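You operate a simulated robot arm through the tools that you are given. There is no shell and no other tool. Be economical: measure what you need, move in short steps, check, and stop when the job is done.

You run a simulated two-armed robot. Do the job below in one go: nothing can be reset, and whatever is moved stays where it is left.

TASK
Brush the lint off the folded navy jacket and shut it in the garment case.
Fine: use the clothes brush and put it back. Set down upright: clothes brush. What is to be rubbed or washed off counts as gone when no trace of it is left.

Only the result counts: the job must be done as asked and must still hold three seconds after the hand-in. Knocking over, shifting, dropping, spilling or breaking anything else fails it.

THE ROBOT
Two 7-joint arms with fingered hands on one trunk, on a base that drives. Base frame: it is fixed to the floor where the robot stands at the start and does not move with it; the origin is under the middle of the robot, x ahead of it, y to its left, z up; the surface under the hand at the start is at about z = 940. Lengths are in mm, angles in rad, forces in N, time in s.
The left shoulder is at the start at [60, 138, 922], the right one opposite. With the tool pointing down near the work surface each hand reaches from about 360 to 920 mm from the robot's upright axis, wherever it stands, measured 20 degrees to its own side. Places, roughly: clothes brush (11x5x5 cm) [500, -200, 1000]; flap of the garment case [600, 400, 1100]; inside of the garment case [500, 400, 900]. Payload 4 kg a hand.
The tool frame of a hand sits at the grasp point between the pads (the TCP): z along the fingers, y along the line on which they close. The tips reach 36 mm beyond it. The gripper opens to 120 mm. The gripper's body begins 42 mm behind the TCP. The gripper is a hand of 5 fingers: y runs from the thumb to the fingers, the wrist lies at [-15, -109, -200] in the tool frame.
Orientation is told as [roll, pitch, yaw] about the base's x, y, z axes, in that order, counted from this pose: with the fingers straight down and the wrist toward the robot, the tool's x, y and z point along [0, 1, 0], [1, 0, 0] and [0, 0, -1] of the base frame.

THE INTERFACE
- The arms move only by the tool servo_tool. It takes "left_moves", "right_moves" or both (then of equal length, played together; a hand with none holds still); each is a list of rows, each a list of 2 entries, a list of its own where there are three numbers: the turn, a rotation vector about the tool's x, y, z in rad, then the shift along the tool's x, y, z in mm. In form: [[[rx, ry, rz], [dx, dy, dz]], ...]. A call has 1 to 20 rows; each row shifts and turns the commanded pose from where the row before left it, along the tool's axes as they then stand. A row lasts 0.2 s, in which the tool goes at most 50 mm and 0.15 rad; a call with a longer step from one row to the next is refused whole. A pose out of reach is approached as far as the arm can. The call stops where the force on the tool passes 70 N (or 10 N more than at its start, if that is more) or the arm is blocked; 0.2 s more then pass. In this call time passes only in rows, and 0.2 s behind the last. The reply holds the time, the measured pose of the TCP, the force on the tool along the base axes, the opening and the grip force, in the units named above and with some noise, with the torque about the TCP (base axes, N m) and any sound that the robot's microphone picked up, and new pictures: "show" is both (left out), scene, wrist or none (wrist: the cameras of the hands that moved).
- Cameras (640 x 400 px; columns grow to the right, rows downward): "scene" is now at [59.9, 15.3, 1559.1]; the picture's right is [0.13, -0.99, 0.00], its down [-0.60, -0.08, -0.79] and it looks along [0.79, 0.10, -0.61] (base axes); focal length 260 px, centre (320, 200). "left" rides on the left gripper at [-69, -79, -131] in its tool frame; the picture's right is [-0.78, -0.29, 0.55], its down [0.55, -0.73, 0.40] and it looks along [0.29, 0.61, 0.74] (tool axes); focal length 222 px, centre (320, 200). "right" rides on the right gripper at [69, -79, -131] in its tool frame; the picture's right is [-0.78, 0.29, -0.55], its down [-0.55, -0.73, 0.40] and it looks along [-0.29, 0.61, 0.74] (tool axes); focal length 222 px, centre (320, 200). There is no depth. A picture from a camera that has moved, and an enlarged one, comes with that camera's place and axes in the base frame and with its lens. The place of the scene camera against the robot may be out by one fixed shift of up to 12 mm in any direction.
- lift_body(by): slides the trunk up (or, below 0, down) by that many mm; the arms and the scene camera ride with it, the base frame stays. It gives what a move gives, with no picture.
- base_move(legs): drives the robot by 1 to 6 legs, each [ahead, left, turn to the left] in mm, mm and rad, along the robot's own axes; the way and the turn of a leg run together, so that a leg with both is an arc; at most 1500 mm and 3.142 rad a leg. The arms and the cameras ride along, it lands a little off, and it stops where it bumps. It gives what a move gives, and a new picture of the scene camera.
- set_fingers(index, middle, ring, little, thumb_bend, thumb_turn, hand): sets how far each is bent, from 0 (flat) to 100 (curled in); at 30 the hand is open as for a grip, at 70 the pads meet at the TCP. One left out holds its place. A second passes; each finger stops where it meets its share of the squeeze, and holds until it gets a number again. It is the only way to open and close the hand. It gives what a move gives, with no picture; readings hold the bend of each and the force on index, middle, ring, little, thumb and palm. thumb_turn goes from beside the hand (0) to across from the fingers (100), as for a grip.
- turn_head(pan, tilt): turns the head with the scene camera to pan (to the left, within 1.501 rad either way) and tilt (down, from -0.506 to 1.204), counted from straight ahead of the robot. It gives what a move gives, and a new picture of the scene camera.
- close_up(camera, box): a new picture of the part [left, top, right, bottom] of that camera's present view, enlarged. The clock stands still meanwhile.
- close_job(): hands the job in; it is judged then, once.

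Go step by step. Nothing tells you exact positions but the pictures and the camera data: compare them with the known pose of the tool, close in by small moves and look again before you grip or let go. The budget is 120 turns and 260 pictures, counting those below and the enlarged ones. Unless the task says otherwise, let go and move clear before handing in, and close with one line.

The tools are called after "Call:" by a JSON object that holds its "api" and its "payload". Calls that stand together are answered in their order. servo_tool: Moves the arms, as the interface text tells. Its arguments: {"type":"object","properties":{"left_moves":{"type":"array","items":{"type":"array"}},"right_moves":{"type":"array","items":{"type":"array"}},"show":{"type":"string","enum":["both","scene","wrist","none"]}},"required":[]} The other tools are called the same way: lift_body (by) slides the trunk up or down; set_fingers (index, middle, ring, little, thumb_bend, thumb_turn, hand) moves the fingers one by one; base_move (legs) drives the base; turn_head (pan, tilt) turns the head that bears the scene camera; close_up (camera, box) takes an enlarged picture of a part of a camera's view; close_job () hands the job in.

At the start:

```text
time_s: 0.0
left_eef_pos: [494.4, 329.7, 1315.6]
left_orientation: [0.001, -0.001, 0.0]
left_wrist_force: [-0.7, -0.2, -0.2]
left_moment: [0.03, 0.03, -0.02]
left_gripper_width: 119.9
left_finger_force: 0.0
left_shape: jaw
left_bend: [30.0, 30.0, 30.0, 30.0, 30.0, 97.0]
left_finger forces: [0.0, 0.1, 0.0, 0.1, 0.0, 0.1]
right_eef_pos: [571.7, -150.6, 1286.7]
right_orientation: [-0.001, 0.0, -0.001]
right_wrist_force: [0.0, 1.0, -0.3]
right_moment: [-0.01, -0.03, -0.02]
right_gripper_width: 119.6
right_finger_force: 0.1
right_shape: jaw
right_bend: [30.0, 30.0, 30.0, 30.0, 30.0, 97.0]
right_finger forces: [0.0, 0.0, 0.0, 0.0, 0.1, 0.0]
trunk travel left (down, up): [-500.0, 90.0]
robot x, y, heading: [-0.1, 1.8, 0.002]
head pan, tilt: [0.126, 0.653]
```

scene: 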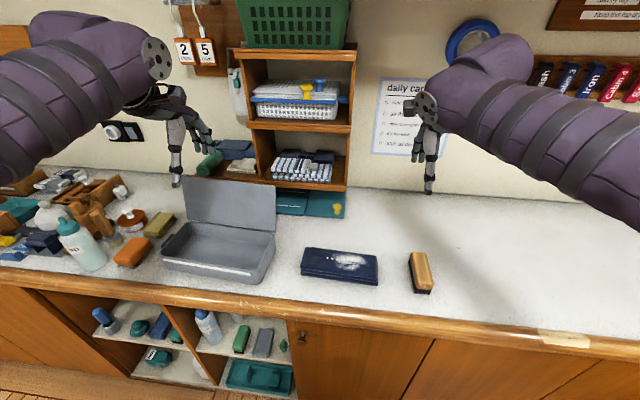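
right: 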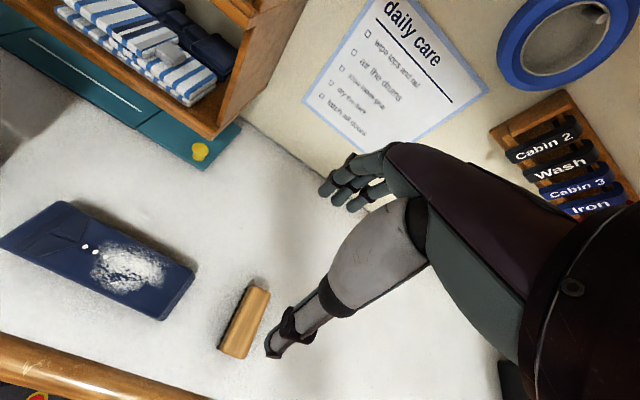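
left: 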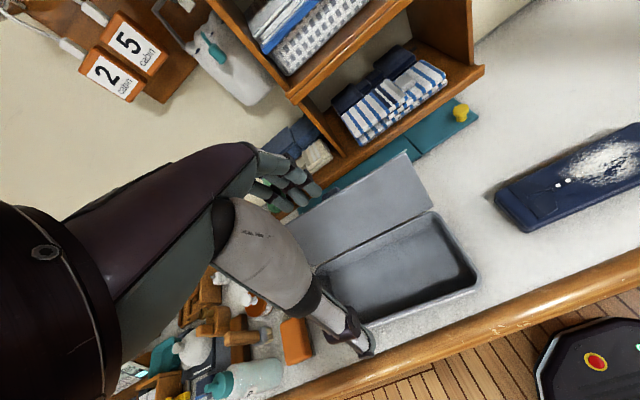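

I see the jacket with white lint at about [540, 20], the brush at about [520, -195] and the open grey case at about [570, 390]. I'll look closer first.

Call:
{"api": "close_up", "payload": {"camera": "scene", "box": [280, 220, 460, 320]}}

Call:
{"api": "close_up", "payload": {"camera": "scene", "box": [130, 160, 310, 300]}}

Call:
{"api": "close_up", "payload": {"camera": "right", "box": [0, 190, 320, 390]}}

```text
3.56 times, centred on (370, 270) of scene
camera zoom: at [59.9, 15.3, 1559.1], right [0.13, -0.99, 0.0], down [-0.6, -0.08, -0.79], along [0.79, 0.1, -0.61], focal length 924 px, centre (142, -49)
```

zoom: 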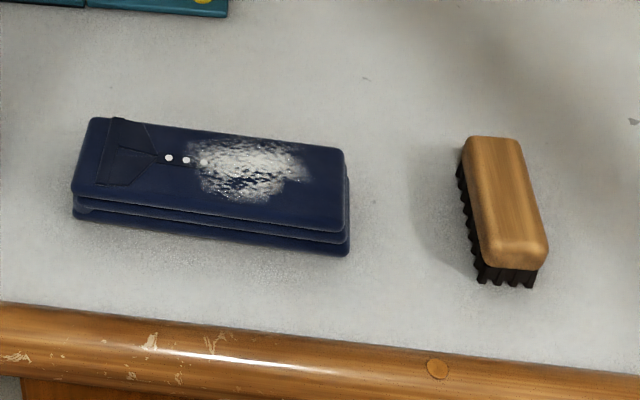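

```text
2.86 times, centred on (220, 230) of scene
camera zoom: at [59.9, 15.3, 1559.1], right [0.13, -0.99, 0.0], down [-0.6, -0.08, -0.79], along [0.79, 0.1, -0.61], focal length 742 px, centre (606, 114)
```

zoom: 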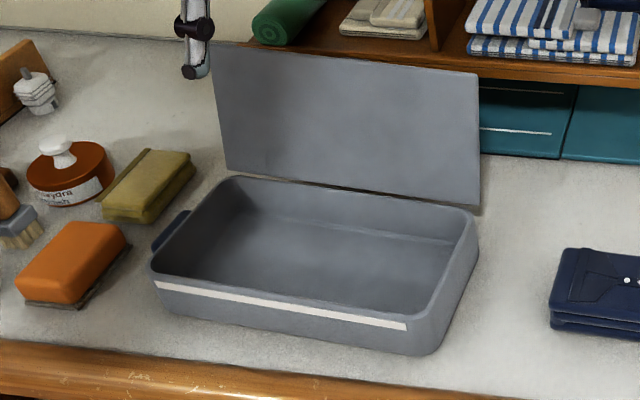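

```text
2.00 times, centred on (160, 290) of right
camera zoom: at [492.2, -82.3, 1418.2], right [0.29, -0.78, 0.55], down [-0.73, -0.55, -0.4], along [0.61, -0.29, -0.74], focal length 444 px, centre (640, 20)
```

zoom: 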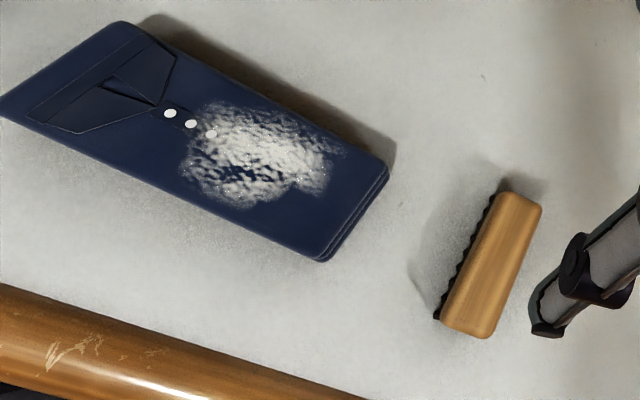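

The brush's long side runs nearly along x, centred near [538, -208] and with its top at about 990. I turn the right hand 90° so it closes across the brush, and come over it.

Call:
{"api": "servo_tool", "payload": {"right_moves": [[[0, 0, -0.1428], [0, 0, 0]], [[0, 0, -0.1428], [0, 0, 0]], [[0, 0, -0.1428], [0, 0, 0]], [[0, 0, -0.1428], [0, 0, 0]], [[0, 0, -0.1428], [0, 0, 0]], [[0, 0, -0.1428], [0, 0, 0]], [[0, 0, -0.1428], [0, 0, 0]], [[0, 0, -0.1428], [0, 0, 0]], [[0, 0, -0.1428], [0, 0, 0]], [[0, 0, -0.1428], [0, 0, 0]], [[0, 0, -0.1428], [0, 0, 0]], [[0, 0, 0], [7, -11.5, 37]], [[0, 0, 0], [7, -11.5, 37]], [[0, 0, 0], [7, -11.5, 37]], [[0, 0, 0], [7, -11.5, 37]], [[0, 0, 0], [7, -11.5, 37]]]}}

```text
time_s: 3.4
left_eef_pos: [493.7, 329.6, 1316.1]
left_orientation: [0.001, 0.0, 0.0]
left_wrist_force: [0.2, 0.1, 0.3]
left_moment: [0.02, -0.03, -0.05]
left_gripper_width: 119.8
left_finger_force: 0.1
left_shape: jaw
left_bend: [30.0, 30.0, 30.0, 30.0, 30.0, 97.0]
left_finger forces: [0.0, 0.0, 0.1, 0.0, 0.0, 0.0]
right_eef_pos: [536.2, -208.3, 1102.1]
right_orientation: [0.0, 0.0, 1.568]
right_wrist_force: [-0.1, -0.6, -0.5]
right_moment: [-0.03, -0.03, -0.04]
right_gripper_width: 119.6
right_finger_force: 0.1
right_shape: jaw
right_bend: [30.0, 30.0, 30.0, 30.0, 30.0, 97.0]
right_finger forces: [0.1, 0.0, 0.0, 0.1, 0.0, 0.1]
trunk travel left (down, up): [-500.0, 90.0]
robot x, y, heading: [2.5, -0.1, -0.005]
head pan, tilt: [0.126, 0.653]
camera scene: at [60.1, 14.8, 1559.2], right [0.13, -0.99, 0.0], down [-0.6, -0.08, -0.79], along [0.79, 0.1, -0.61], focal length 260 px, centre (320, 200)
camera right: at [466.6, -288.4, 1233.2], right [0.78, 0.29, 0.55], down [0.55, -0.74, -0.4], along [0.29, 0.61, -0.74], focal length 222 px, centre (320, 200)
```

scene: 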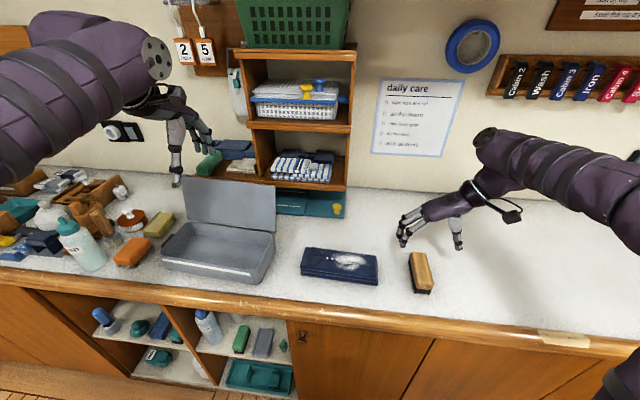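
right: 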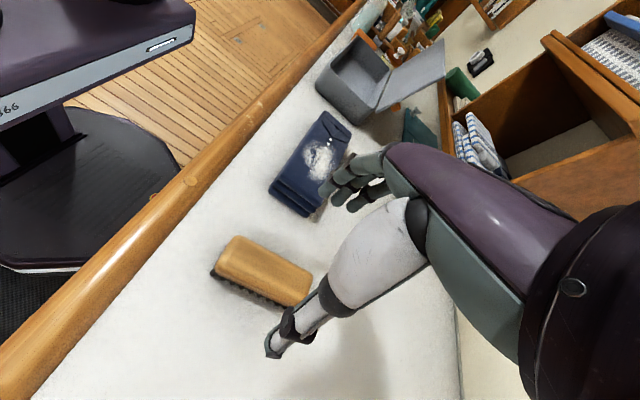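

The hand is over the brush, whose centre I now read as about [536, -212]. I'll go down around it to just below its top.

Call:
{"api": "servo_tool", "payload": {"right_moves": [[[0, 0, 0], [0, -1, 28]], [[0, 0, 0], [0, -1, 28]], [[0, 0, 0], [0, -1, 28]], [[0, 0, 0], [0, 0, 27]]]}}

Call:
{"api": "close_up", "payload": {"camera": "scene", "box": [340, 190, 500, 300]}}

```text
time_s: 4.4
left_eef_pos: [494.8, 331.1, 1315.0]
left_orientation: [0.0, -0.001, -0.001]
left_wrist_force: [-0.5, -0.4, 0.1]
left_moment: [-0.02, -0.02, -0.03]
left_gripper_width: 119.6
left_finger_force: 0.2
left_shape: jaw
left_bend: [30.0, 30.0, 30.0, 30.0, 30.0, 97.0]
left_finger forces: [0.0, 0.0, 0.1, 0.0, 0.1, 0.0]
right_eef_pos: [537.5, -209.8, 988.8]
right_orientation: [0.001, 0.0, 1.57]
right_wrist_force: [-0.3, -0.4, -0.1]
right_moment: [0.03, 0.04, 0.02]
right_gripper_width: 119.6
right_finger_force: 0.0
right_shape: jaw
right_bend: [30.0, 30.0, 30.0, 30.0, 30.0, 97.0]
right_finger forces: [0.1, 0.0, 0.0, 0.0, 0.0, 0.0]
trunk travel left (down, up): [-500.0, 90.0]
robot x, y, heading: [-4.1, 0.4, -0.0]
head pan, tilt: [0.126, 0.653]
camera scene: at [60.3, 15.2, 1559.1], right [0.13, -0.99, 0.0], down [-0.6, -0.08, -0.79], along [0.79, 0.1, -0.61], focal length 260 px, centre (320, 200)
camera right: at [467.5, -290.1, 1121.4], right [0.79, 0.29, 0.55], down [0.55, -0.73, -0.4], along [0.29, 0.61, -0.74], focal length 222 px, centre (320, 200)
```

scene: 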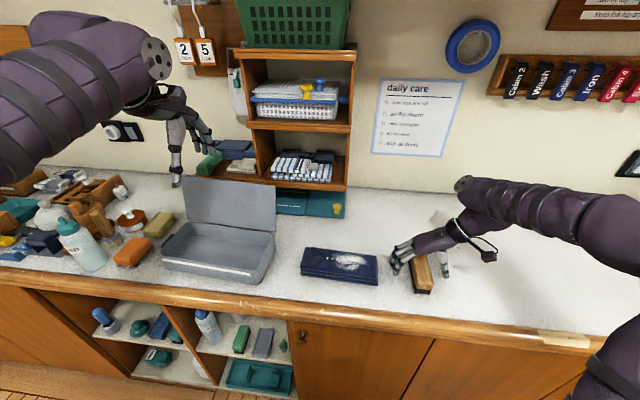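
right: 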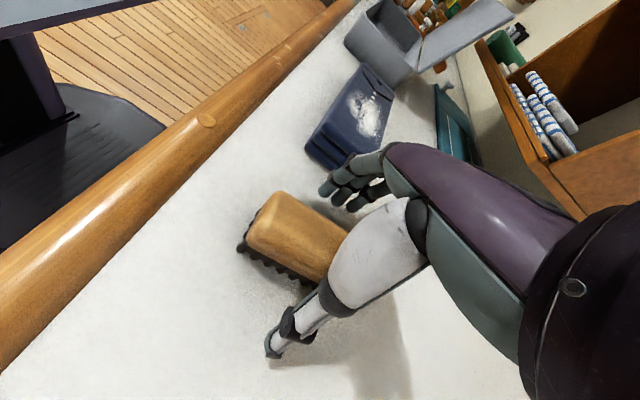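

```text
3.64 times, centred on (420, 245) of scene
camera zoom: at [60.3, 15.2, 1559.1], right [0.13, -0.99, 0.0], down [-0.6, -0.08, -0.79], along [0.79, 0.1, -0.61], focal length 945 px, centre (-44, 36)
```

zoom: 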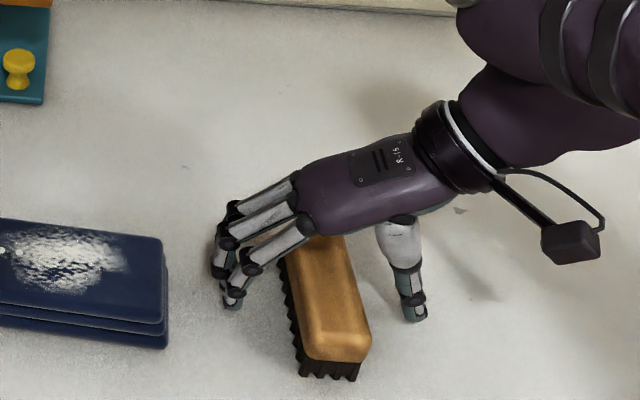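

The brush sits between thumb and fingers, slightly toward the thumb. I'll shift a few millimetres and close.

Call:
{"api": "servo_tool", "payload": {"right_moves": [[[0, 0, 0], [0, -5, 1]]], "show": "none"}}

Call:
{"api": "set_fingers", "payload": {"hand": "right", "index": 70, "middle": 70, "ring": 70, "little": 70, "thumb_bend": 70}}

Call:
{"api": "close_up", "payload": {"camera": "scene", "box": [340, 190, 500, 300]}}

Call:
{"api": "close_up", "payload": {"camera": "right", "box": [200, 100, 440, 380]}}

```text
time_s: 4.8
left_eef_pos: [494.7, 331.0, 1316.0]
left_orientation: [-0.001, -0.001, 0.0]
left_wrist_force: [0.0, 0.3, -0.5]
left_moment: [0.04, -0.01, 0.03]
left_gripper_width: 119.7
left_finger_force: 0.0
left_shape: jaw
left_bend: [30.0, 30.0, 30.0, 30.0, 30.0, 97.0]
left_finger forces: [0.0, 0.1, 0.0, 0.0, 0.0, 0.0]
right_eef_pos: [535.9, -216.1, 988.7]
right_orientation: [0.001, -0.002, 1.572]
right_wrist_force: [-0.5, -0.4, -0.4]
right_moment: [-0.01, 0.0, -0.03]
right_gripper_width: 119.6
right_finger_force: 0.0
right_shape: jaw
right_bend: [30.0, 30.0, 30.0, 30.0, 30.0, 97.0]
right_finger forces: [0.0, 0.1, 0.1, 0.0, 0.0, 0.0]
trunk travel left (down, up): [-500.0, 90.0]
robot x, y, heading: [2.8, 1.1, -0.0]
head pan, tilt: [0.126, 0.653]
```

```text
time_s: 5.8
left_eef_pos: [494.2, 330.0, 1315.0]
left_orientation: [0.002, 0.0, -0.001]
left_wrist_force: [0.7, -0.3, -0.6]
left_moment: [-0.01, -0.01, -0.03]
left_gripper_width: 119.7
left_finger_force: 0.0
left_shape: jaw
left_bend: [30.0, 30.0, 30.0, 30.0, 30.0, 97.0]
left_finger forces: [0.1, 0.0, 0.1, 0.0, 0.1, 0.1]
right_eef_pos: [536.8, -214.7, 989.0]
right_orientation: [0.0, 0.0, 1.571]
right_wrist_force: [-0.1, -0.3, 0.0]
right_moment: [0.02, 0.02, -0.01]
right_gripper_width: 39.0
right_finger_force: 17.4
right_shape: fingers
right_bend: [63.0, 65.0, 67.0, 70.0, 59.0, 94.0]
right_finger forces: [8.4, 6.0, 2.9, 0.2, 17.4, 0.1]
trunk travel left (down, up): [-500.0, 90.0]
robot x, y, heading: [-0.3, -0.5, -0.002]
head pan, tilt: [0.126, 0.653]
```

```text
3.64 times, centred on (420, 245) of scene
camera zoom: at [60.0, 15.3, 1559.1], right [0.13, -0.99, 0.0], down [-0.6, -0.08, -0.79], along [0.79, 0.1, -0.61], focal length 945 px, centre (-44, 36)
```

zoom: 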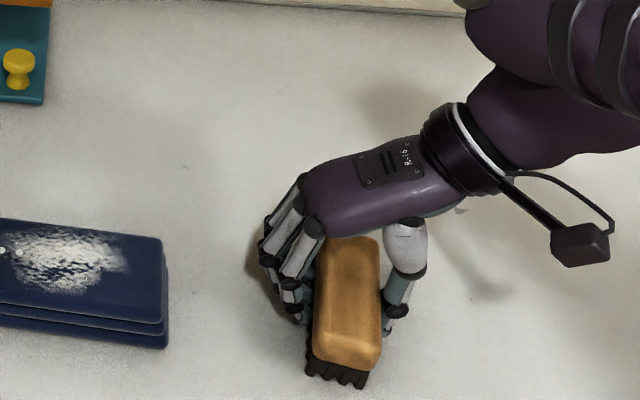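

```text
1.43 times, centred on (320, 240) of right
camera zoom: at [467.1, -295.7, 1120.3], right [0.79, 0.29, 0.55], down [0.55, -0.73, -0.4], along [0.29, 0.61, -0.74], focal length 317 px, centre (320, 143)
```

zoom: 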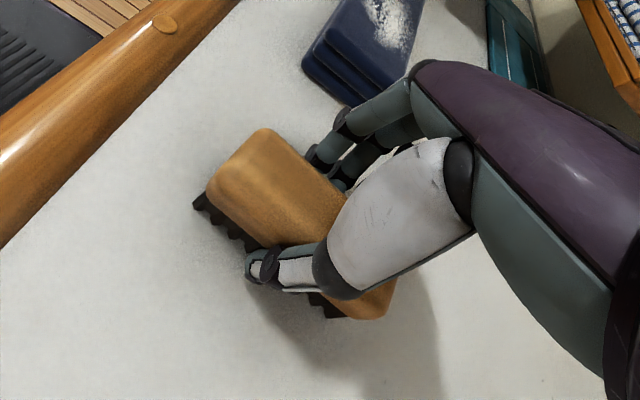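

The brush is gripped. I'll lift it, carry it over the lint (about x 500–565, y -57…37), and look.

Call:
{"api": "servo_tool", "payload": {"right_moves": [[[0, 0, 0], [0, 0, -20]], [[0, 0, 0], [0, 0, -40]], [[0, 0, 0], [0, 0, -40]], [[0, 0, 0], [1, 40, 0]], [[0, 0, 0], [0, 40, 0]], [[0, 0, 0], [0, 40, 0]], [[0, 0, 0], [0, 40, 0]], [[0, 0, 0], [0, 40, 0]], [[0, 0, 0], [0, 40, 0]], [[0, 0, 0], [0, 15, 0]]]}}

Call:
{"api": "close_up", "payload": {"camera": "scene", "box": [270, 170, 430, 300]}}

```text
time_s: 8.0
left_eef_pos: [493.7, 330.6, 1316.0]
left_orientation: [0.0, 0.001, 0.001]
left_wrist_force: [-0.1, 0.5, 0.0]
left_moment: [0.02, 0.01, -0.02]
left_gripper_width: 119.7
left_finger_force: 0.1
left_shape: jaw
left_bend: [30.0, 30.0, 30.0, 30.0, 30.0, 97.0]
left_finger forces: [0.0, 0.0, 0.0, 0.0, 0.1, 0.0]
right_eef_pos: [533.8, 38.1, 1088.8]
right_orientation: [0.0, 0.002, 1.569]
right_wrist_force: [-1.0, 1.5, -1.0]
right_moment: [0.02, -0.03, 0.0]
right_gripper_width: 38.7
right_finger_force: 17.6
right_shape: fingers
right_bend: [63.0, 65.0, 67.0, 70.0, 59.0, 94.0]
right_finger forces: [8.3, 5.9, 2.8, 0.0, 17.3, 0.0]
trunk travel left (down, up): [-500.0, 90.0]
robot x, y, heading: [-2.4, 3.6, -0.001]
head pan, tilt: [0.126, 0.653]
camera scene: at [60.0, 15.3, 1559.1], right [0.13, -0.99, 0.0], down [-0.6, -0.08, -0.79], along [0.79, 0.1, -0.61], focal length 260 px, centre (320, 200)
camera right: at [465.2, -41.4, 1220.8], right [0.79, 0.29, 0.55], down [0.55, -0.74, -0.4], along [0.29, 0.61, -0.74], focal length 222 px, centre (320, 200)
```

scene: 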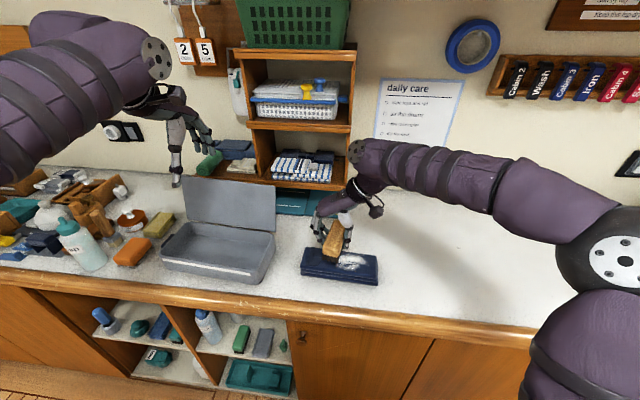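
right: 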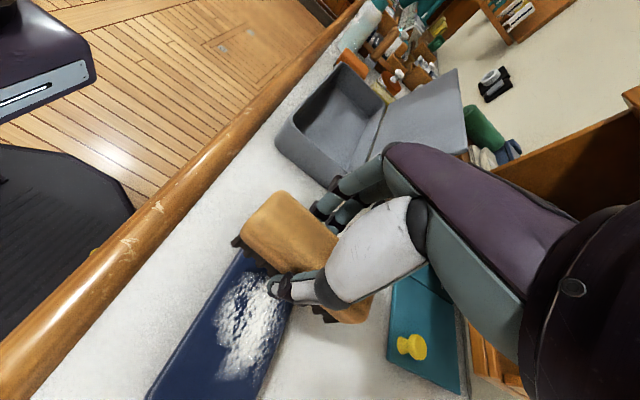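

```text
3.08 times, centred on (350, 235) of scene
camera zoom: at [60.0, 15.3, 1559.1], right [0.13, -0.99, 0.0], down [-0.6, -0.08, -0.79], along [0.79, 0.1, -0.61], focal length 800 px, centre (228, 92)
```

zoom: 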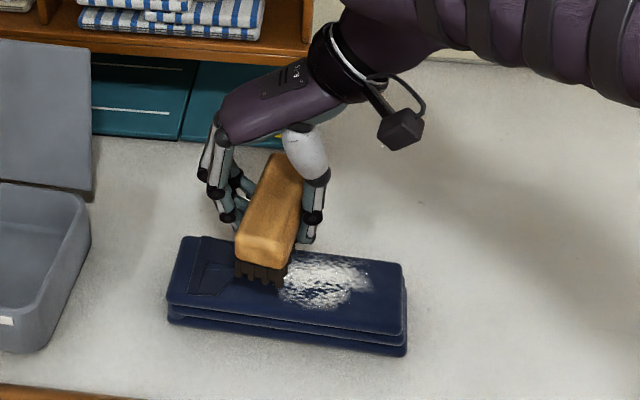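

The brush is held about 0.24 rad skewed in the hand. I'll straighten it, then lower until it meets the cloth.

Call:
{"api": "servo_tool", "payload": {"right_moves": [[[0, 0, -0.12], [-2, 6, 10]], [[0, 0, -0.12], [-2, 6, 15]], [[0, 0, 0], [0, 0, 15]], [[0, 0, 0], [0, 0, 10]]]}}

Call:
{"api": "close_up", "payload": {"camera": "scene", "box": [270, 190, 430, 300]}}

```text
time_s: 9.0
left_eef_pos: [493.6, 329.8, 1314.9]
left_orientation: [0.001, 0.0, 0.0]
left_wrist_force: [0.0, 1.0, 0.1]
left_moment: [-0.04, 0.01, 0.03]
left_gripper_width: 119.5
left_finger_force: 0.0
left_shape: jaw
left_bend: [30.0, 30.0, 30.0, 30.0, 30.0, 97.0]
left_finger forces: [0.0, 0.0, 0.1, 0.0, 0.1, 0.0]
right_eef_pos: [538.8, 50.8, 1040.1]
right_orientation: [-0.001, -0.001, 1.813]
right_wrist_force: [-0.4, 0.3, -1.5]
right_moment: [0.0, 0.03, 0.02]
right_gripper_width: 38.6
right_finger_force: 17.8
right_shape: fingers
right_bend: [63.0, 65.0, 67.0, 70.0, 59.0, 94.0]
right_finger forces: [8.4, 5.9, 2.8, 0.1, 17.3, 0.0]
trunk travel left (down, up): [-500.0, 90.0]
robot x, y, heading: [3.4, -0.4, -0.002]
head pan, tilt: [0.126, 0.653]
camera scene: at [60.2, 15.4, 1559.1], right [0.13, -0.99, 0.0], down [-0.6, -0.08, -0.79], along [0.79, 0.1, -0.61], focal length 260 px, centre (320, 200)
camera right: at [489.4, -43.5, 1171.3], right [0.69, 0.47, 0.55], down [0.71, -0.58, -0.4], along [0.13, 0.66, -0.74], focal length 222 px, centre (320, 200)
```

scene: 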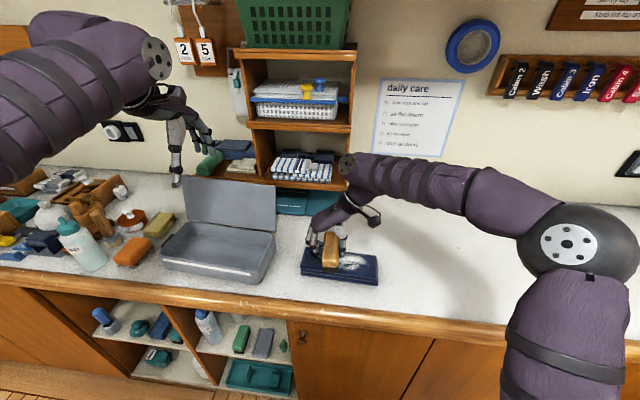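
right: 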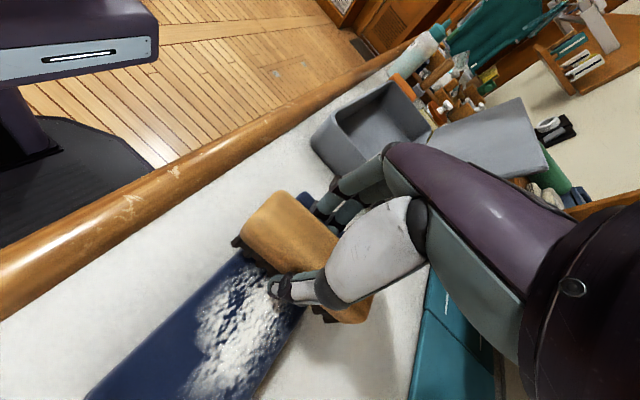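

```text
3.64 times, centred on (350, 245) of scene
camera zoom: at [60.2, 15.4, 1559.1], right [0.13, -0.99, 0.0], down [-0.6, -0.08, -0.79], along [0.79, 0.1, -0.61], focal length 945 px, centre (211, 36)
```

zoom: 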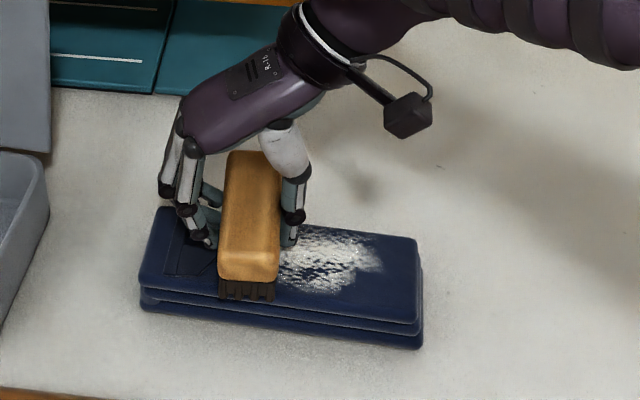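

The brush now lines up across the jacket, just above it. I'll creep down to find contact.

Call:
{"api": "servo_tool", "payload": {"right_moves": [[[0, 0, 0], [0, 0, 3]], [[0, 0, 0], [0, 0, 3]], [[0, 0, 0], [0, 0, 2]]], "show": "none"}}

```text
time_s: 9.8
left_eef_pos: [494.2, 330.5, 1314.9]
left_orientation: [0.0, 0.002, 0.0]
left_wrist_force: [-0.3, -0.1, -0.6]
left_moment: [0.01, -0.02, -0.02]
left_gripper_width: 119.6
left_finger_force: 0.0
left_shape: jaw
left_bend: [30.0, 30.0, 30.0, 30.0, 30.0, 97.0]
left_finger forces: [0.0, 0.0, 0.0, 0.0, 0.1, 0.0]
right_eef_pos: [537.9, 50.6, 1032.0]
right_orientation: [-0.002, -0.002, 1.81]
right_wrist_force: [1.2, 0.1, 5.3]
right_moment: [-0.16, 0.04, 0.02]
right_gripper_width: 38.5
right_finger_force: 17.6
right_shape: fingers
right_bend: [63.0, 65.0, 67.0, 70.0, 59.0, 94.0]
right_finger forces: [8.5, 5.8, 2.7, 0.3, 17.2, 0.0]
trunk travel left (down, up): [-500.0, 90.0]
robot x, y, heading: [0.0, -0.1, -0.001]
head pan, tilt: [0.126, 0.653]
```

Contact at about 5 N. First stroke toward -y.

Call:
{"api": "servo_tool", "payload": {"right_moves": [[[0, 0, 0], [2.8, -11.7, 0]], [[0, 0, 0], [2.8, -11.7, 0]], [[0, 0, 0], [2.8, -11.7, 0]], [[0, 0, 0], [2.8, -11.7, 0]], [[0, 0, 0], [2.8, -11.7, 0]], [[0, 0, 0], [2.8, -11.7, 0]], [[0, 0, 0], [2.8, -11.7, 0]], [[0, 0, 0], [2.8, -11.7, 0]], [[0, 0, 0], [2.8, -11.7, 0]], [[0, 0, 0], [2.8, -11.7, 0]]]}}

Call:
{"api": "close_up", "payload": {"camera": "scene", "box": [270, 190, 430, 300]}}

```text
time_s: 12.0
left_eef_pos: [493.7, 329.7, 1316.1]
left_orientation: [0.001, -0.001, 0.0]
left_wrist_force: [0.6, 0.1, 0.7]
left_moment: [0.01, 0.0, 0.0]
left_gripper_width: 119.8
left_finger_force: 0.1
left_shape: jaw
left_bend: [30.0, 30.0, 30.0, 30.0, 30.0, 97.0]
left_finger forces: [0.1, 0.1, 0.0, 0.1, 0.0, 0.0]
right_eef_pos: [539.3, -70.8, 1032.1]
right_orientation: [-0.001, -0.001, 1.812]
right_wrist_force: [0.1, 2.8, 5.2]
right_moment: [0.0, 0.06, -0.01]
right_gripper_width: 38.5
right_finger_force: 18.5
right_shape: fingers
right_bend: [63.0, 65.0, 67.0, 70.0, 60.0, 94.0]
right_finger forces: [10.2, 6.5, 2.9, 0.0, 17.1, 0.0]
trunk travel left (down, up): [-500.0, 90.0]
robot x, y, heading: [-1.7, 2.2, -0.003]
head pan, tilt: [0.126, 0.653]
camera scene: at [59.5, 15.4, 1559.1], right [0.13, -0.99, 0.0], down [-0.6, -0.08, -0.79], along [0.79, 0.1, -0.61], focal length 260 px, centre (320, 200)
camera right: at [490.2, -163.8, 1163.6], right [0.69, 0.47, 0.55], down [0.71, -0.58, -0.4], along [0.13, 0.66, -0.74], focal length 222 px, centre (320, 200)
```

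scene: 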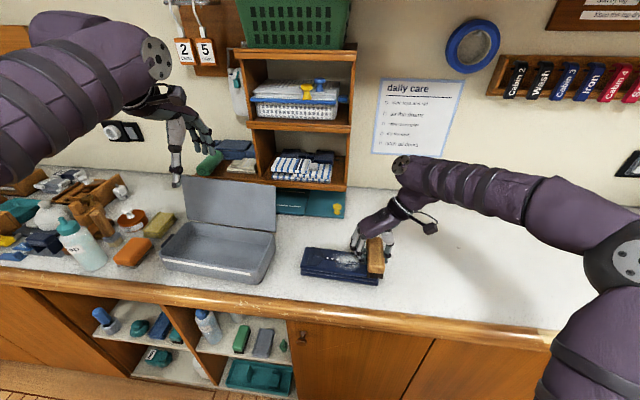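
right: 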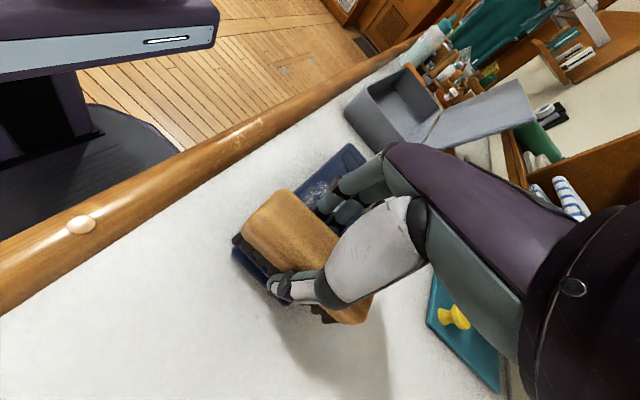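

```text
3.64 times, centred on (350, 245) of scene
camera zoom: at [59.5, 15.4, 1559.1], right [0.13, -0.99, 0.0], down [-0.6, -0.08, -0.79], along [0.79, 0.1, -0.61], focal length 945 px, centre (211, 36)
```

zoom: 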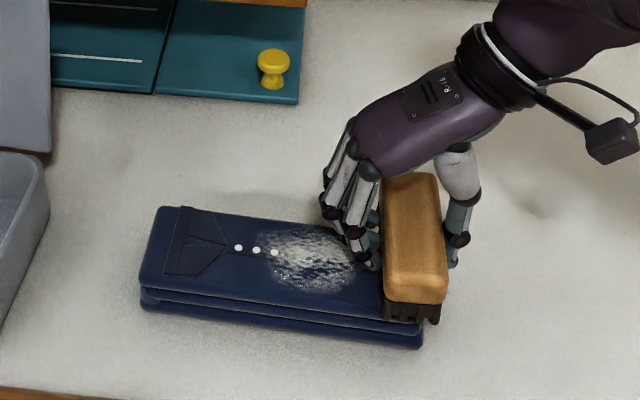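

One stroke thins the lint and the jacket stays put. More strokes back and forth.

Call:
{"api": "servo_tool", "payload": {"right_moves": [[[0, 0, 0], [-4.7, 19.5, 0]], [[0, 0, 0], [-4.7, 19.5, 0]], [[0, 0, 0], [-4.7, 19.5, 0]], [[0, 0, 0], [-4.7, 19.5, 0]], [[0, 0, 0], [-4.7, 19.5, 0]], [[0, 0, 0], [-4.7, 19.5, 0]], [[0, 0, 0], [4.7, -19.5, 0]], [[0, 0, 0], [4.7, -19.5, 0]], [[0, 0, 0], [4.7, -19.5, 0]], [[0, 0, 0], [4.7, -19.5, 0]], [[0, 0, 0], [4.7, -19.5, 0]], [[0, 0, 0], [4.7, -19.5, 0]]], "show": "none"}}

Call:
{"api": "close_up", "payload": {"camera": "scene", "box": [270, 190, 430, 300]}}

```text
time_s: 14.6
left_eef_pos: [492.8, 329.5, 1315.5]
left_orientation: [0.0, 0.0, 0.001]
left_wrist_force: [0.3, -0.5, -0.2]
left_moment: [0.0, -0.01, -0.01]
left_gripper_width: 119.6
left_finger_force: 0.1
left_shape: jaw
left_bend: [30.0, 30.0, 30.0, 30.0, 30.0, 97.0]
left_finger forces: [0.0, 0.0, 0.0, 0.1, 0.0, 0.1]
right_eef_pos: [540.2, -71.0, 1031.1]
right_orientation: [0.0, 0.0, 1.811]
right_wrist_force: [1.2, 1.4, 5.9]
right_moment: [-0.07, 0.02, -0.02]
right_gripper_width: 38.8
right_finger_force: 17.4
right_shape: fingers
right_bend: [63.0, 66.0, 68.0, 70.0, 60.0, 94.0]
right_finger forces: [9.4, 6.0, 2.5, 0.0, 16.5, 0.1]
trunk travel left (down, up): [-500.0, 90.0]
robot x, y, heading: [0.5, 1.5, 0.001]
head pan, tilt: [0.126, 0.653]
```

```text
3.64 times, centred on (350, 245) of scene
camera zoom: at [59.6, 15.2, 1559.2], right [0.13, -0.99, 0.0], down [-0.6, -0.08, -0.79], along [0.79, 0.1, -0.61], focal length 945 px, centre (211, 36)
```

zoom: 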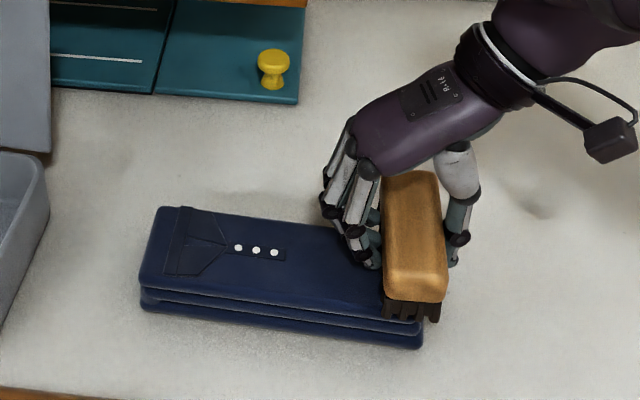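

The visible part is clean. Two more strokes for what lies beneath the brush, then lift and check.

Call:
{"api": "servo_tool", "payload": {"right_moves": [[[0, 0, 0], [-4.7, 19.5, 0]], [[0, 0, 0], [-4.7, 19.5, 0]], [[0, 0, 0], [-4.7, 19.5, 0]], [[0, 0, 0], [-4.7, 19.5, 0]], [[0, 0, 0], [-4.7, 19.5, 0]], [[0, 0, 0], [-4.7, 19.5, 0]], [[0, 0, 0], [4.7, -19.5, 0]], [[0, 0, 0], [4.7, -19.5, 0]], [[0, 0, 0], [4.7, -19.5, 0]], [[0, 0, 0], [4.7, -19.5, 0]], [[0, 0, 0], [4.7, -19.5, 0]], [[0, 0, 0], [4.7, -19.5, 0]], [[0, 0, 0], [0, 0, -20]], [[0, 0, 0], [0, 0, -30]], [[0, 0, 0], [9, -37, 0]], [[0, 0, 0], [9, -37, 0]], [[0, 0, 0], [9, -37, 0]], [[0, 0, 0], [8, -29, 0]]], "show": "wrist"}}

Call:
{"api": "close_up", "payload": {"camera": "scene", "box": [280, 220, 400, 300]}}

Call:
{"api": "close_up", "payload": {"camera": "left", "box": [460, 100, 640, 250]}}

Call:
{"api": "close_up", "payload": {"camera": "scene", "box": [340, 200, 500, 300]}}

```text
time_s: 18.4
left_eef_pos: [493.6, 330.4, 1316.8]
left_orientation: [0.0, 0.001, 0.0]
left_wrist_force: [-0.2, -0.3, 0.0]
left_moment: [0.03, 0.0, 0.01]
left_gripper_width: 119.6
left_finger_force: 0.0
left_shape: jaw
left_bend: [30.0, 30.0, 30.0, 30.0, 30.0, 97.0]
left_finger forces: [0.0, 0.0, 0.1, 0.0, 0.0, 0.0]
right_eef_pos: [538.9, -215.2, 1081.2]
right_orientation: [0.0, 0.002, 1.81]
right_wrist_force: [-0.5, 0.1, -0.4]
right_moment: [0.01, -0.02, -0.03]
right_gripper_width: 38.4
right_finger_force: 16.9
right_shape: fingers
right_bend: [63.0, 66.0, 68.0, 70.0, 60.0, 94.0]
right_finger forces: [8.5, 5.6, 2.7, 0.0, 16.9, 0.0]
trunk travel left (down, up): [-500.0, 90.0]
robot x, y, heading: [2.1, -0.1, -0.002]
head pan, tilt: [0.126, 0.653]
camera right: at [489.4, -308.6, 1212.7], right [0.69, 0.47, 0.55], down [0.71, -0.58, -0.4], along [0.13, 0.66, -0.74], focal length 222 px, centre (320, 200)
```

right: 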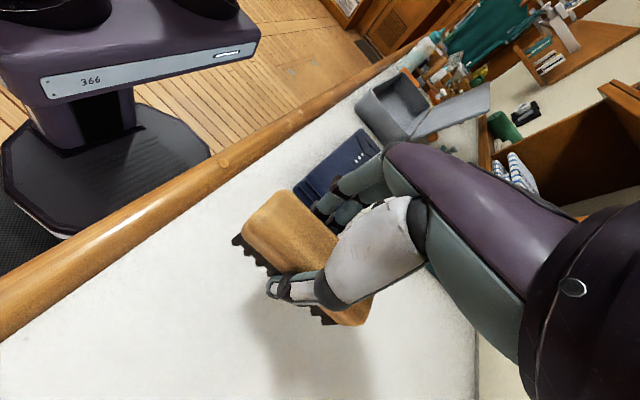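

```text
5.00 times, centred on (340, 260) of scene
camera zoom: at [60.0, 14.9, 1559.1], right [0.13, -0.99, 0.0], down [-0.6, -0.08, -0.79], along [0.79, 0.1, -0.61], focal length 1299 px, centre (220, -100)
```

zoom: 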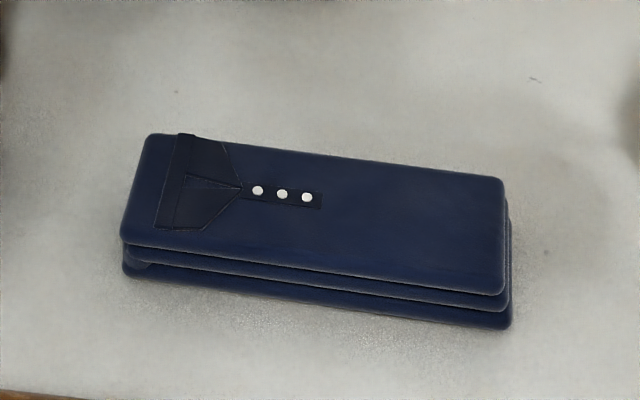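

```text
2.67 times, centred on (550, 175) of left
camera zoom: at [415.3, 260.7, 1445.8], right [-0.29, -0.78, -0.55], down [-0.73, 0.55, -0.4], along [0.61, 0.29, -0.74], focal length 592 px, centre (-293, 267)
```

zoom: 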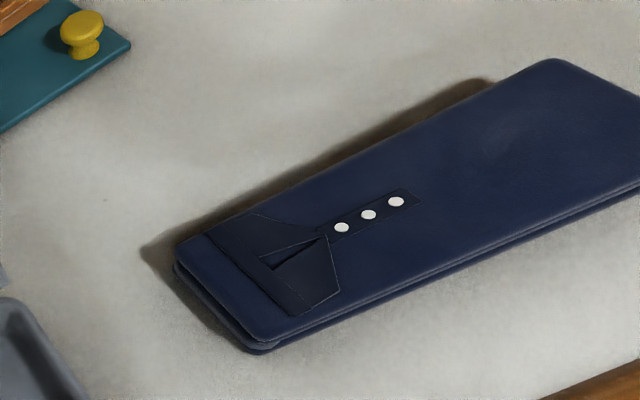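

```text
4.00 times, centred on (420, 250) of scene
camera zoom: at [60.0, 14.9, 1559.1], right [0.13, -0.99, 0.0], down [-0.6, -0.08, -0.79], along [0.79, 0.1, -0.61], focal length 1040 px, centre (-80, 0)
```

zoom: 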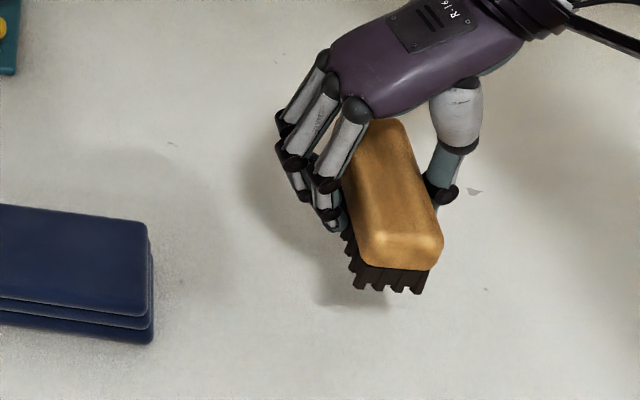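

The jacket looks clean, but I'll check for a faint trace before I put the brush down.

Call:
{"api": "close_up", "payload": {"camera": "left", "box": [560, 110, 640, 180]}}

Call:
{"api": "close_up", "payload": {"camera": "scene", "box": [330, 245, 382, 285]}}

```text
5.71 times, centred on (600, 145) of left
camera zoom: at [415.3, 260.7, 1445.8], right [-0.29, -0.78, -0.55], down [-0.73, 0.55, -0.4], along [0.61, 0.29, -0.74], focal length 1269 px, centre (-1280, 514)
```

zoom: 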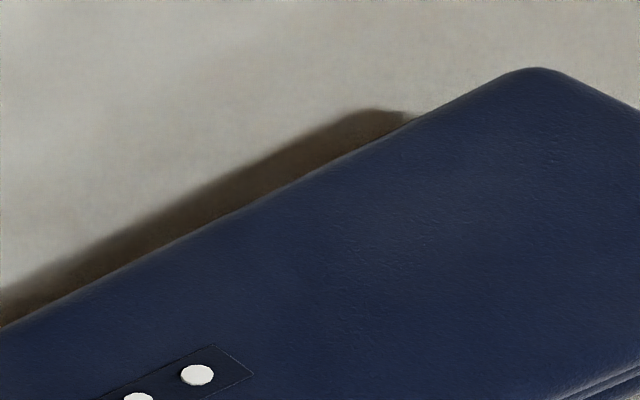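

```text
10.00 times, centred on (356, 265) of scene
camera zoom: at [60.0, 14.9, 1559.1], right [0.13, -0.99, 0.0], down [-0.6, -0.08, -0.79], along [0.79, 0.1, -0.61], focal length 2599 px, centre (-40, -450)
```

zoom: 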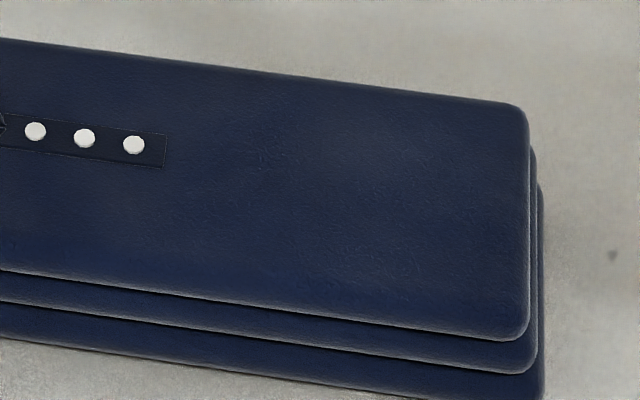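

It looks clean. As a precaution I'll do four more strokes, slightly offset to each side.

Call:
{"api": "servo_tool", "payload": {"right_moves": [[[0, 0, 0], [-9, 37, 0]], [[0, 0, 0], [-9, 37, 0]], [[0, 0, 0], [-9, 37, 0]], [[0, 0, 0], [-8, 29, 0]], [[0, 0, 0], [-7.8, -1.9, 30]], [[0, 0, 0], [0, 0, 20]], [[0, 0, 0], [-4.7, 19.5, 0]], [[0, 0, 0], [-4.7, 19.5, 0]], [[0, 0, 0], [-4.7, 19.5, 0]], [[0, 0, 0], [-4.7, 19.5, 0]], [[0, 0, 0], [-4.7, 19.5, 0]], [[0, 0, 0], [-4.7, 19.5, 0]], [[0, 0, 0], [4.7, -19.5, 0]], [[0, 0, 0], [4.7, -19.5, 0]], [[0, 0, 0], [4.7, -19.5, 0]], [[0, 0, 0], [4.7, -19.5, 0]], [[0, 0, 0], [4.7, -19.5, 0]], [[0, 0, 0], [4.7, -19.5, 0]]], "show": "none"}}

Call:
{"api": "servo_tool", "payload": {"right_moves": [[[0, 0, 0], [13.6, 3.3, 0]], [[0, 0, 0], [-4.7, 19.5, 0]], [[0, 0, 0], [-4.7, 19.5, 0]], [[0, 0, 0], [-4.7, 19.5, 0]], [[0, 0, 0], [-4.7, 19.5, 0]], [[0, 0, 0], [-4.7, 19.5, 0]], [[0, 0, 0], [-4.7, 19.5, 0]], [[0, 0, 0], [4.7, -19.5, 0]], [[0, 0, 0], [4.7, -19.5, 0]], [[0, 0, 0], [4.7, -19.5, 0]], [[0, 0, 0], [4.7, -19.5, 0]], [[0, 0, 0], [4.7, -19.5, 0]], [[0, 0, 0], [4.7, -19.5, 0]], [[0, 0, 0], [0, 0, -20]], [[0, 0, 0], [-5.8, -1.4, -30]], [[0, 0, 0], [9, -37, 0]], [[0, 0, 0], [9, -37, 0]], [[0, 0, 0], [9, -37, 0]], [[0, 0, 0], [8, -29, 0]]], "show": "none"}}

Call:
{"api": "close_up", "payload": {"camera": "scene", "box": [280, 220, 440, 310]}}

```text
time_s: 22.2
left_eef_pos: [493.9, 330.0, 1315.5]
left_orientation: [0.0, -0.001, -0.001]
left_wrist_force: [0.2, 0.9, 0.2]
left_moment: [0.01, 0.0, 0.0]
left_gripper_width: 119.8
left_finger_force: 0.0
left_shape: jaw
left_bend: [30.0, 30.0, 30.0, 30.0, 30.0, 97.0]
left_finger forces: [0.0, 0.0, 0.0, 0.1, 0.1, 0.1]
right_eef_pos: [548.4, -70.3, 1031.7]
right_orientation: [-0.001, 0.001, 1.813]
right_wrist_force: [0.1, 0.8, 1.3]
right_moment: [-0.02, -0.01, -0.01]
right_gripper_width: 38.7
right_finger_force: 16.9
right_shape: fingers
right_bend: [63.0, 66.0, 68.0, 70.0, 60.0, 94.0]
right_finger forces: [8.9, 5.5, 2.3, 0.0, 16.9, 0.0]
trunk travel left (down, up): [-500.0, 90.0]
robot x, y, heading: [-0.4, -0.1, 0.001]
head pan, tilt: [0.126, 0.653]
```

```text
time_s: 26.2
left_eef_pos: [495.3, 330.3, 1316.0]
left_orientation: [-0.001, 0.001, 0.0]
left_wrist_force: [0.2, 0.0, -0.6]
left_moment: [0.04, 0.0, 0.02]
left_gripper_width: 119.6
left_finger_force: 0.1
left_shape: jaw
left_bend: [30.0, 30.0, 30.0, 30.0, 30.0, 97.0]
left_finger forces: [0.0, 0.0, 0.0, 0.0, 0.0, 0.0]
right_eef_pos: [541.4, -214.4, 1082.1]
right_orientation: [0.0, -0.001, 1.811]
right_wrist_force: [0.3, -0.3, -1.7]
right_moment: [0.07, 0.01, 0.0]
right_gripper_width: 39.0
right_finger_force: 16.4
right_shape: fingers
right_bend: [63.0, 66.0, 68.0, 70.0, 60.0, 94.0]
right_finger forces: [8.7, 5.4, 2.5, 0.0, 16.7, 0.0]
trunk travel left (down, up): [-500.0, 90.0]
robot x, y, heading: [-0.8, -0.2, -0.001]
head pan, tilt: [0.126, 0.653]
```

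```text
4.00 times, centred on (360, 265) of scene
camera zoom: at [60.0, 14.9, 1559.1], right [0.13, -0.99, 0.0], down [-0.6, -0.08, -0.79], along [0.79, 0.1, -0.61], focal length 1040 px, centre (160, -60)
```

zoom: 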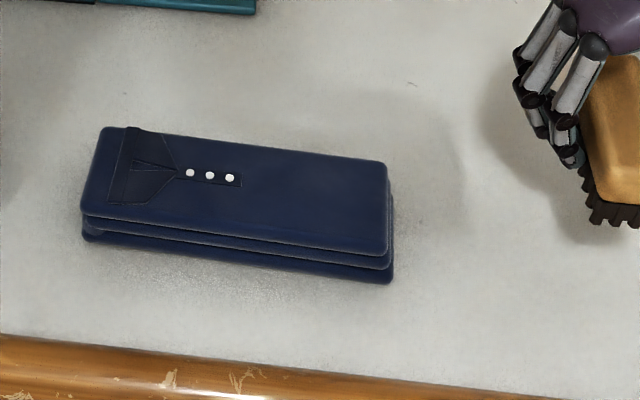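

The jacket is clean. I'll set the brush back where it stood.

Call:
{"api": "servo_tool", "payload": {"right_moves": [[[0, 0, 0], [3.9, 1, 30]], [[0, 0, 0], [0, 0, 30]], [[0, 0, 0], [0, 0, 20]], [[0, 0, 0], [0, 0, 8]], [[0, 0, 0], [0, 0, 3]]], "show": "none"}}

Call:
{"api": "close_up", "payload": {"camera": "scene", "box": [340, 190, 500, 300]}}

```text
time_s: 27.4
left_eef_pos: [494.2, 328.8, 1316.5]
left_orientation: [0.0, 0.001, 0.001]
left_wrist_force: [0.4, -0.2, 0.6]
left_moment: [-0.02, 0.01, 0.02]
left_gripper_width: 119.8
left_finger_force: 0.0
left_shape: jaw
left_bend: [30.0, 30.0, 30.0, 30.0, 30.0, 97.0]
left_finger forces: [0.0, 0.0, 0.0, 0.1, 0.0, 0.0]
right_eef_pos: [535.6, -213.8, 989.6]
right_orientation: [0.001, -0.001, 1.812]
right_wrist_force: [0.2, 1.2, -0.2]
right_moment: [0.02, 0.01, -0.03]
right_gripper_width: 38.7
right_finger_force: 16.4
right_shape: fingers
right_bend: [63.0, 66.0, 68.0, 70.0, 60.0, 94.0]
right_finger forces: [8.8, 5.4, 2.3, 0.0, 16.6, 0.0]
trunk travel left (down, up): [-500.0, 90.0]
robot x, y, heading: [6.2, 2.7, -0.002]
head pan, tilt: [0.126, 0.653]
```

```text
3.64 times, centred on (420, 245) of scene
camera zoom: at [60.1, 15.2, 1559.1], right [0.13, -0.99, 0.0], down [-0.6, -0.08, -0.79], along [0.79, 0.1, -0.61], focal length 945 px, centre (-44, 36)
```

zoom: 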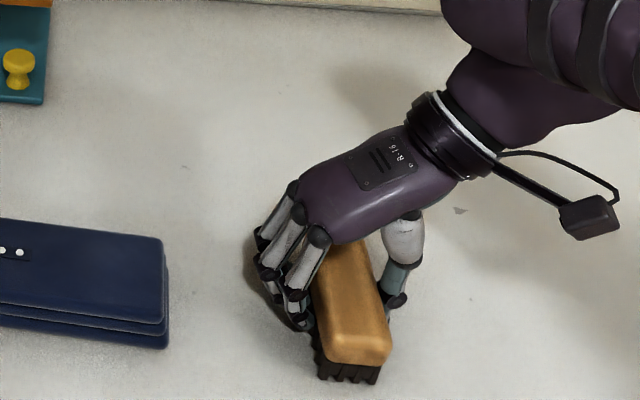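

Compared with the first picture the brush is about 10 mm too far right, so I'll shift it left and touch down.

Call:
{"api": "servo_tool", "payload": {"right_moves": [[[0, 0, 0], [0, 0, -3]], [[0, 0, 0], [-2.4, 9.7, 0]], [[0, 0, 0], [0, 0, 3]], [[0, 0, 0], [0, 0, 2]]], "show": "none"}}

```text
time_s: 28.4
left_eef_pos: [493.6, 328.9, 1314.1]
left_orientation: [-0.002, 0.001, -0.001]
left_wrist_force: [0.2, -0.4, -0.6]
left_moment: [0.0, 0.01, -0.01]
left_gripper_width: 119.7
left_finger_force: 0.0
left_shape: jaw
left_bend: [30.0, 30.0, 30.0, 30.0, 30.0, 97.0]
left_finger forces: [0.0, 0.1, 0.0, 0.0, 0.0, 0.1]
right_eef_pos: [534.7, -203.6, 987.1]
right_orientation: [0.0, 0.0, 1.812]
right_wrist_force: [0.5, -0.5, -1.7]
right_moment: [0.02, -0.01, -0.01]
right_gripper_width: 38.9
right_finger_force: 16.6
right_shape: fingers
right_bend: [63.0, 66.0, 68.0, 70.0, 60.0, 94.0]
right_finger forces: [8.6, 5.3, 2.5, 0.0, 16.7, 0.0]
trunk travel left (down, up): [-500.0, 90.0]
robot x, y, heading: [0.7, -0.5, 0.003]
head pan, tilt: [0.126, 0.653]
```

Call:
{"api": "servo_tool", "payload": {"right_moves": [[[0, 0, 0], [0, 0, 1]], [[0, 0, 0], [0, 0, 1]]], "show": "none"}}

```text
time_s: 29.0
left_eef_pos: [493.1, 329.2, 1316.6]
left_orientation: [-0.001, 0.001, 0.001]
left_wrist_force: [-1.1, -0.4, -0.8]
left_moment: [0.0, -0.01, -0.02]
left_gripper_width: 119.8
left_finger_force: 0.1
left_shape: jaw
left_bend: [30.0, 30.0, 30.0, 30.0, 30.0, 97.0]
left_finger forces: [0.0, 0.0, 0.0, 0.0, 0.0, 0.0]
right_eef_pos: [536.5, -204.8, 986.7]
right_orientation: [0.0, 0.0, 1.81]
right_wrist_force: [1.8, -1.3, 2.1]
right_moment: [0.0, -0.03, 0.0]
right_gripper_width: 39.0
right_finger_force: 17.6
right_shape: fingers
right_bend: [63.0, 66.0, 68.0, 70.0, 60.0, 94.0]
right_finger forces: [8.7, 5.4, 2.3, 0.0, 17.1, 0.1]
trunk travel left (down, up): [-500.0, 90.0]
robot x, y, heading: [-3.9, -0.5, 0.001]
head pan, tilt: [0.126, 0.653]
```

It has touched down. I'll open and rise straight up.

Call:
{"api": "set_fingers", "payload": {"hand": "right", "index": 30, "middle": 30, "ring": 30, "little": 30, "thumb_bend": 30}}

Call:
{"api": "servo_tool", "payload": {"right_moves": [[[0, 0, 0], [0, 0, -20]], [[0, 0, 0], [0, 0, -40]], [[0, 0, 0], [0, 0, -45]], [[0, 0, 0], [0, 0, -45]], [[0, 0, 0], [0, 0, -45]]]}}

Call:
{"api": "close_up", "payload": {"camera": "scene", "box": [280, 220, 460, 320]}}

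```text
time_s: 30.0
left_eef_pos: [493.8, 329.5, 1315.2]
left_orientation: [-0.001, 0.0, 0.0]
left_wrist_force: [-0.2, 0.6, 0.8]
left_moment: [0.03, 0.01, 0.03]
left_gripper_width: 120.0
left_finger_force: 0.1
left_shape: jaw
left_bend: [30.0, 30.0, 30.0, 30.0, 30.0, 97.0]
left_finger forces: [0.0, 0.1, 0.0, 0.0, 0.0, 0.0]
right_eef_pos: [534.1, -204.3, 986.5]
right_orientation: [0.001, 0.0, 1.81]
right_wrist_force: [-0.4, 0.4, 0.6]
right_moment: [0.01, 0.01, 0.0]
right_gripper_width: 118.7
right_finger_force: 0.1
right_shape: fingers
right_bend: [30.0, 30.0, 30.0, 30.0, 30.0, 97.0]
right_finger forces: [0.0, 0.0, 0.0, 0.0, 0.0, 0.1]
trunk travel left (down, up): [-500.0, 90.0]
robot x, y, heading: [-2.5, -3.7, -0.0]
head pan, tilt: [0.126, 0.653]
```

```text
time_s: 31.2
left_eef_pos: [493.1, 329.9, 1315.8]
left_orientation: [0.001, -0.001, 0.002]
left_wrist_force: [0.2, 0.1, 0.5]
left_moment: [0.0, -0.02, -0.01]
left_gripper_width: 119.7
left_finger_force: 0.1
left_shape: jaw
left_bend: [30.0, 30.0, 30.0, 30.0, 30.0, 97.0]
left_finger forces: [0.0, 0.1, 0.0, 0.0, 0.1, 0.1]
right_eef_pos: [534.4, -203.6, 1180.4]
right_orientation: [0.0, 0.0, 1.812]
right_wrist_force: [-0.1, 0.6, -0.2]
right_moment: [0.01, -0.01, 0.03]
right_gripper_width: 118.9
right_finger_force: 0.0
right_shape: fingers
right_bend: [30.0, 30.0, 30.0, 30.0, 30.0, 97.0]
right_finger forces: [0.0, 0.1, 0.0, 0.0, 0.1, 0.0]
trunk travel left (down, up): [-500.0, 90.0]
robot x, y, heading: [2.9, 0.0, -0.001]
head pan, tilt: [0.126, 0.653]
camera scene: at [59.6, 15.6, 1559.1], right [0.13, -0.99, 0.0], down [-0.6, -0.08, -0.79], along [0.79, 0.1, -0.61], focal length 260 px, centre (320, 200)
camera right: at [484.7, -297.0, 1312.4], right [0.69, 0.47, 0.55], down [0.71, -0.58, -0.4], along [0.13, 0.66, -0.74], focal length 222 px, centre (320, 200)
```

scene: 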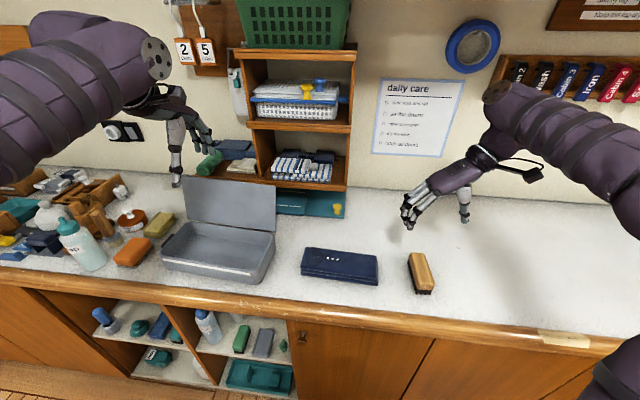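
right: 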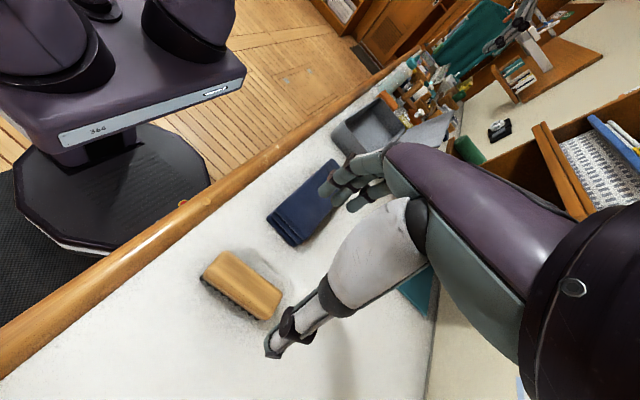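

```text
3.56 times, centred on (370, 270) of scene
camera zoom: at [59.6, 15.6, 1559.1], right [0.13, -0.99, 0.0], down [-0.6, -0.08, -0.79], along [0.79, 0.1, -0.61], focal length 924 px, centre (142, -49)
```

zoom: 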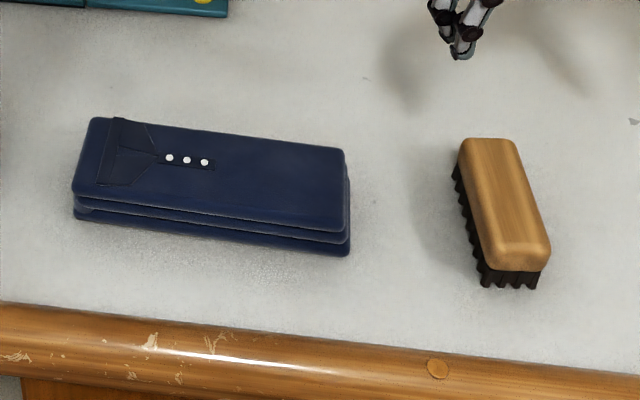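

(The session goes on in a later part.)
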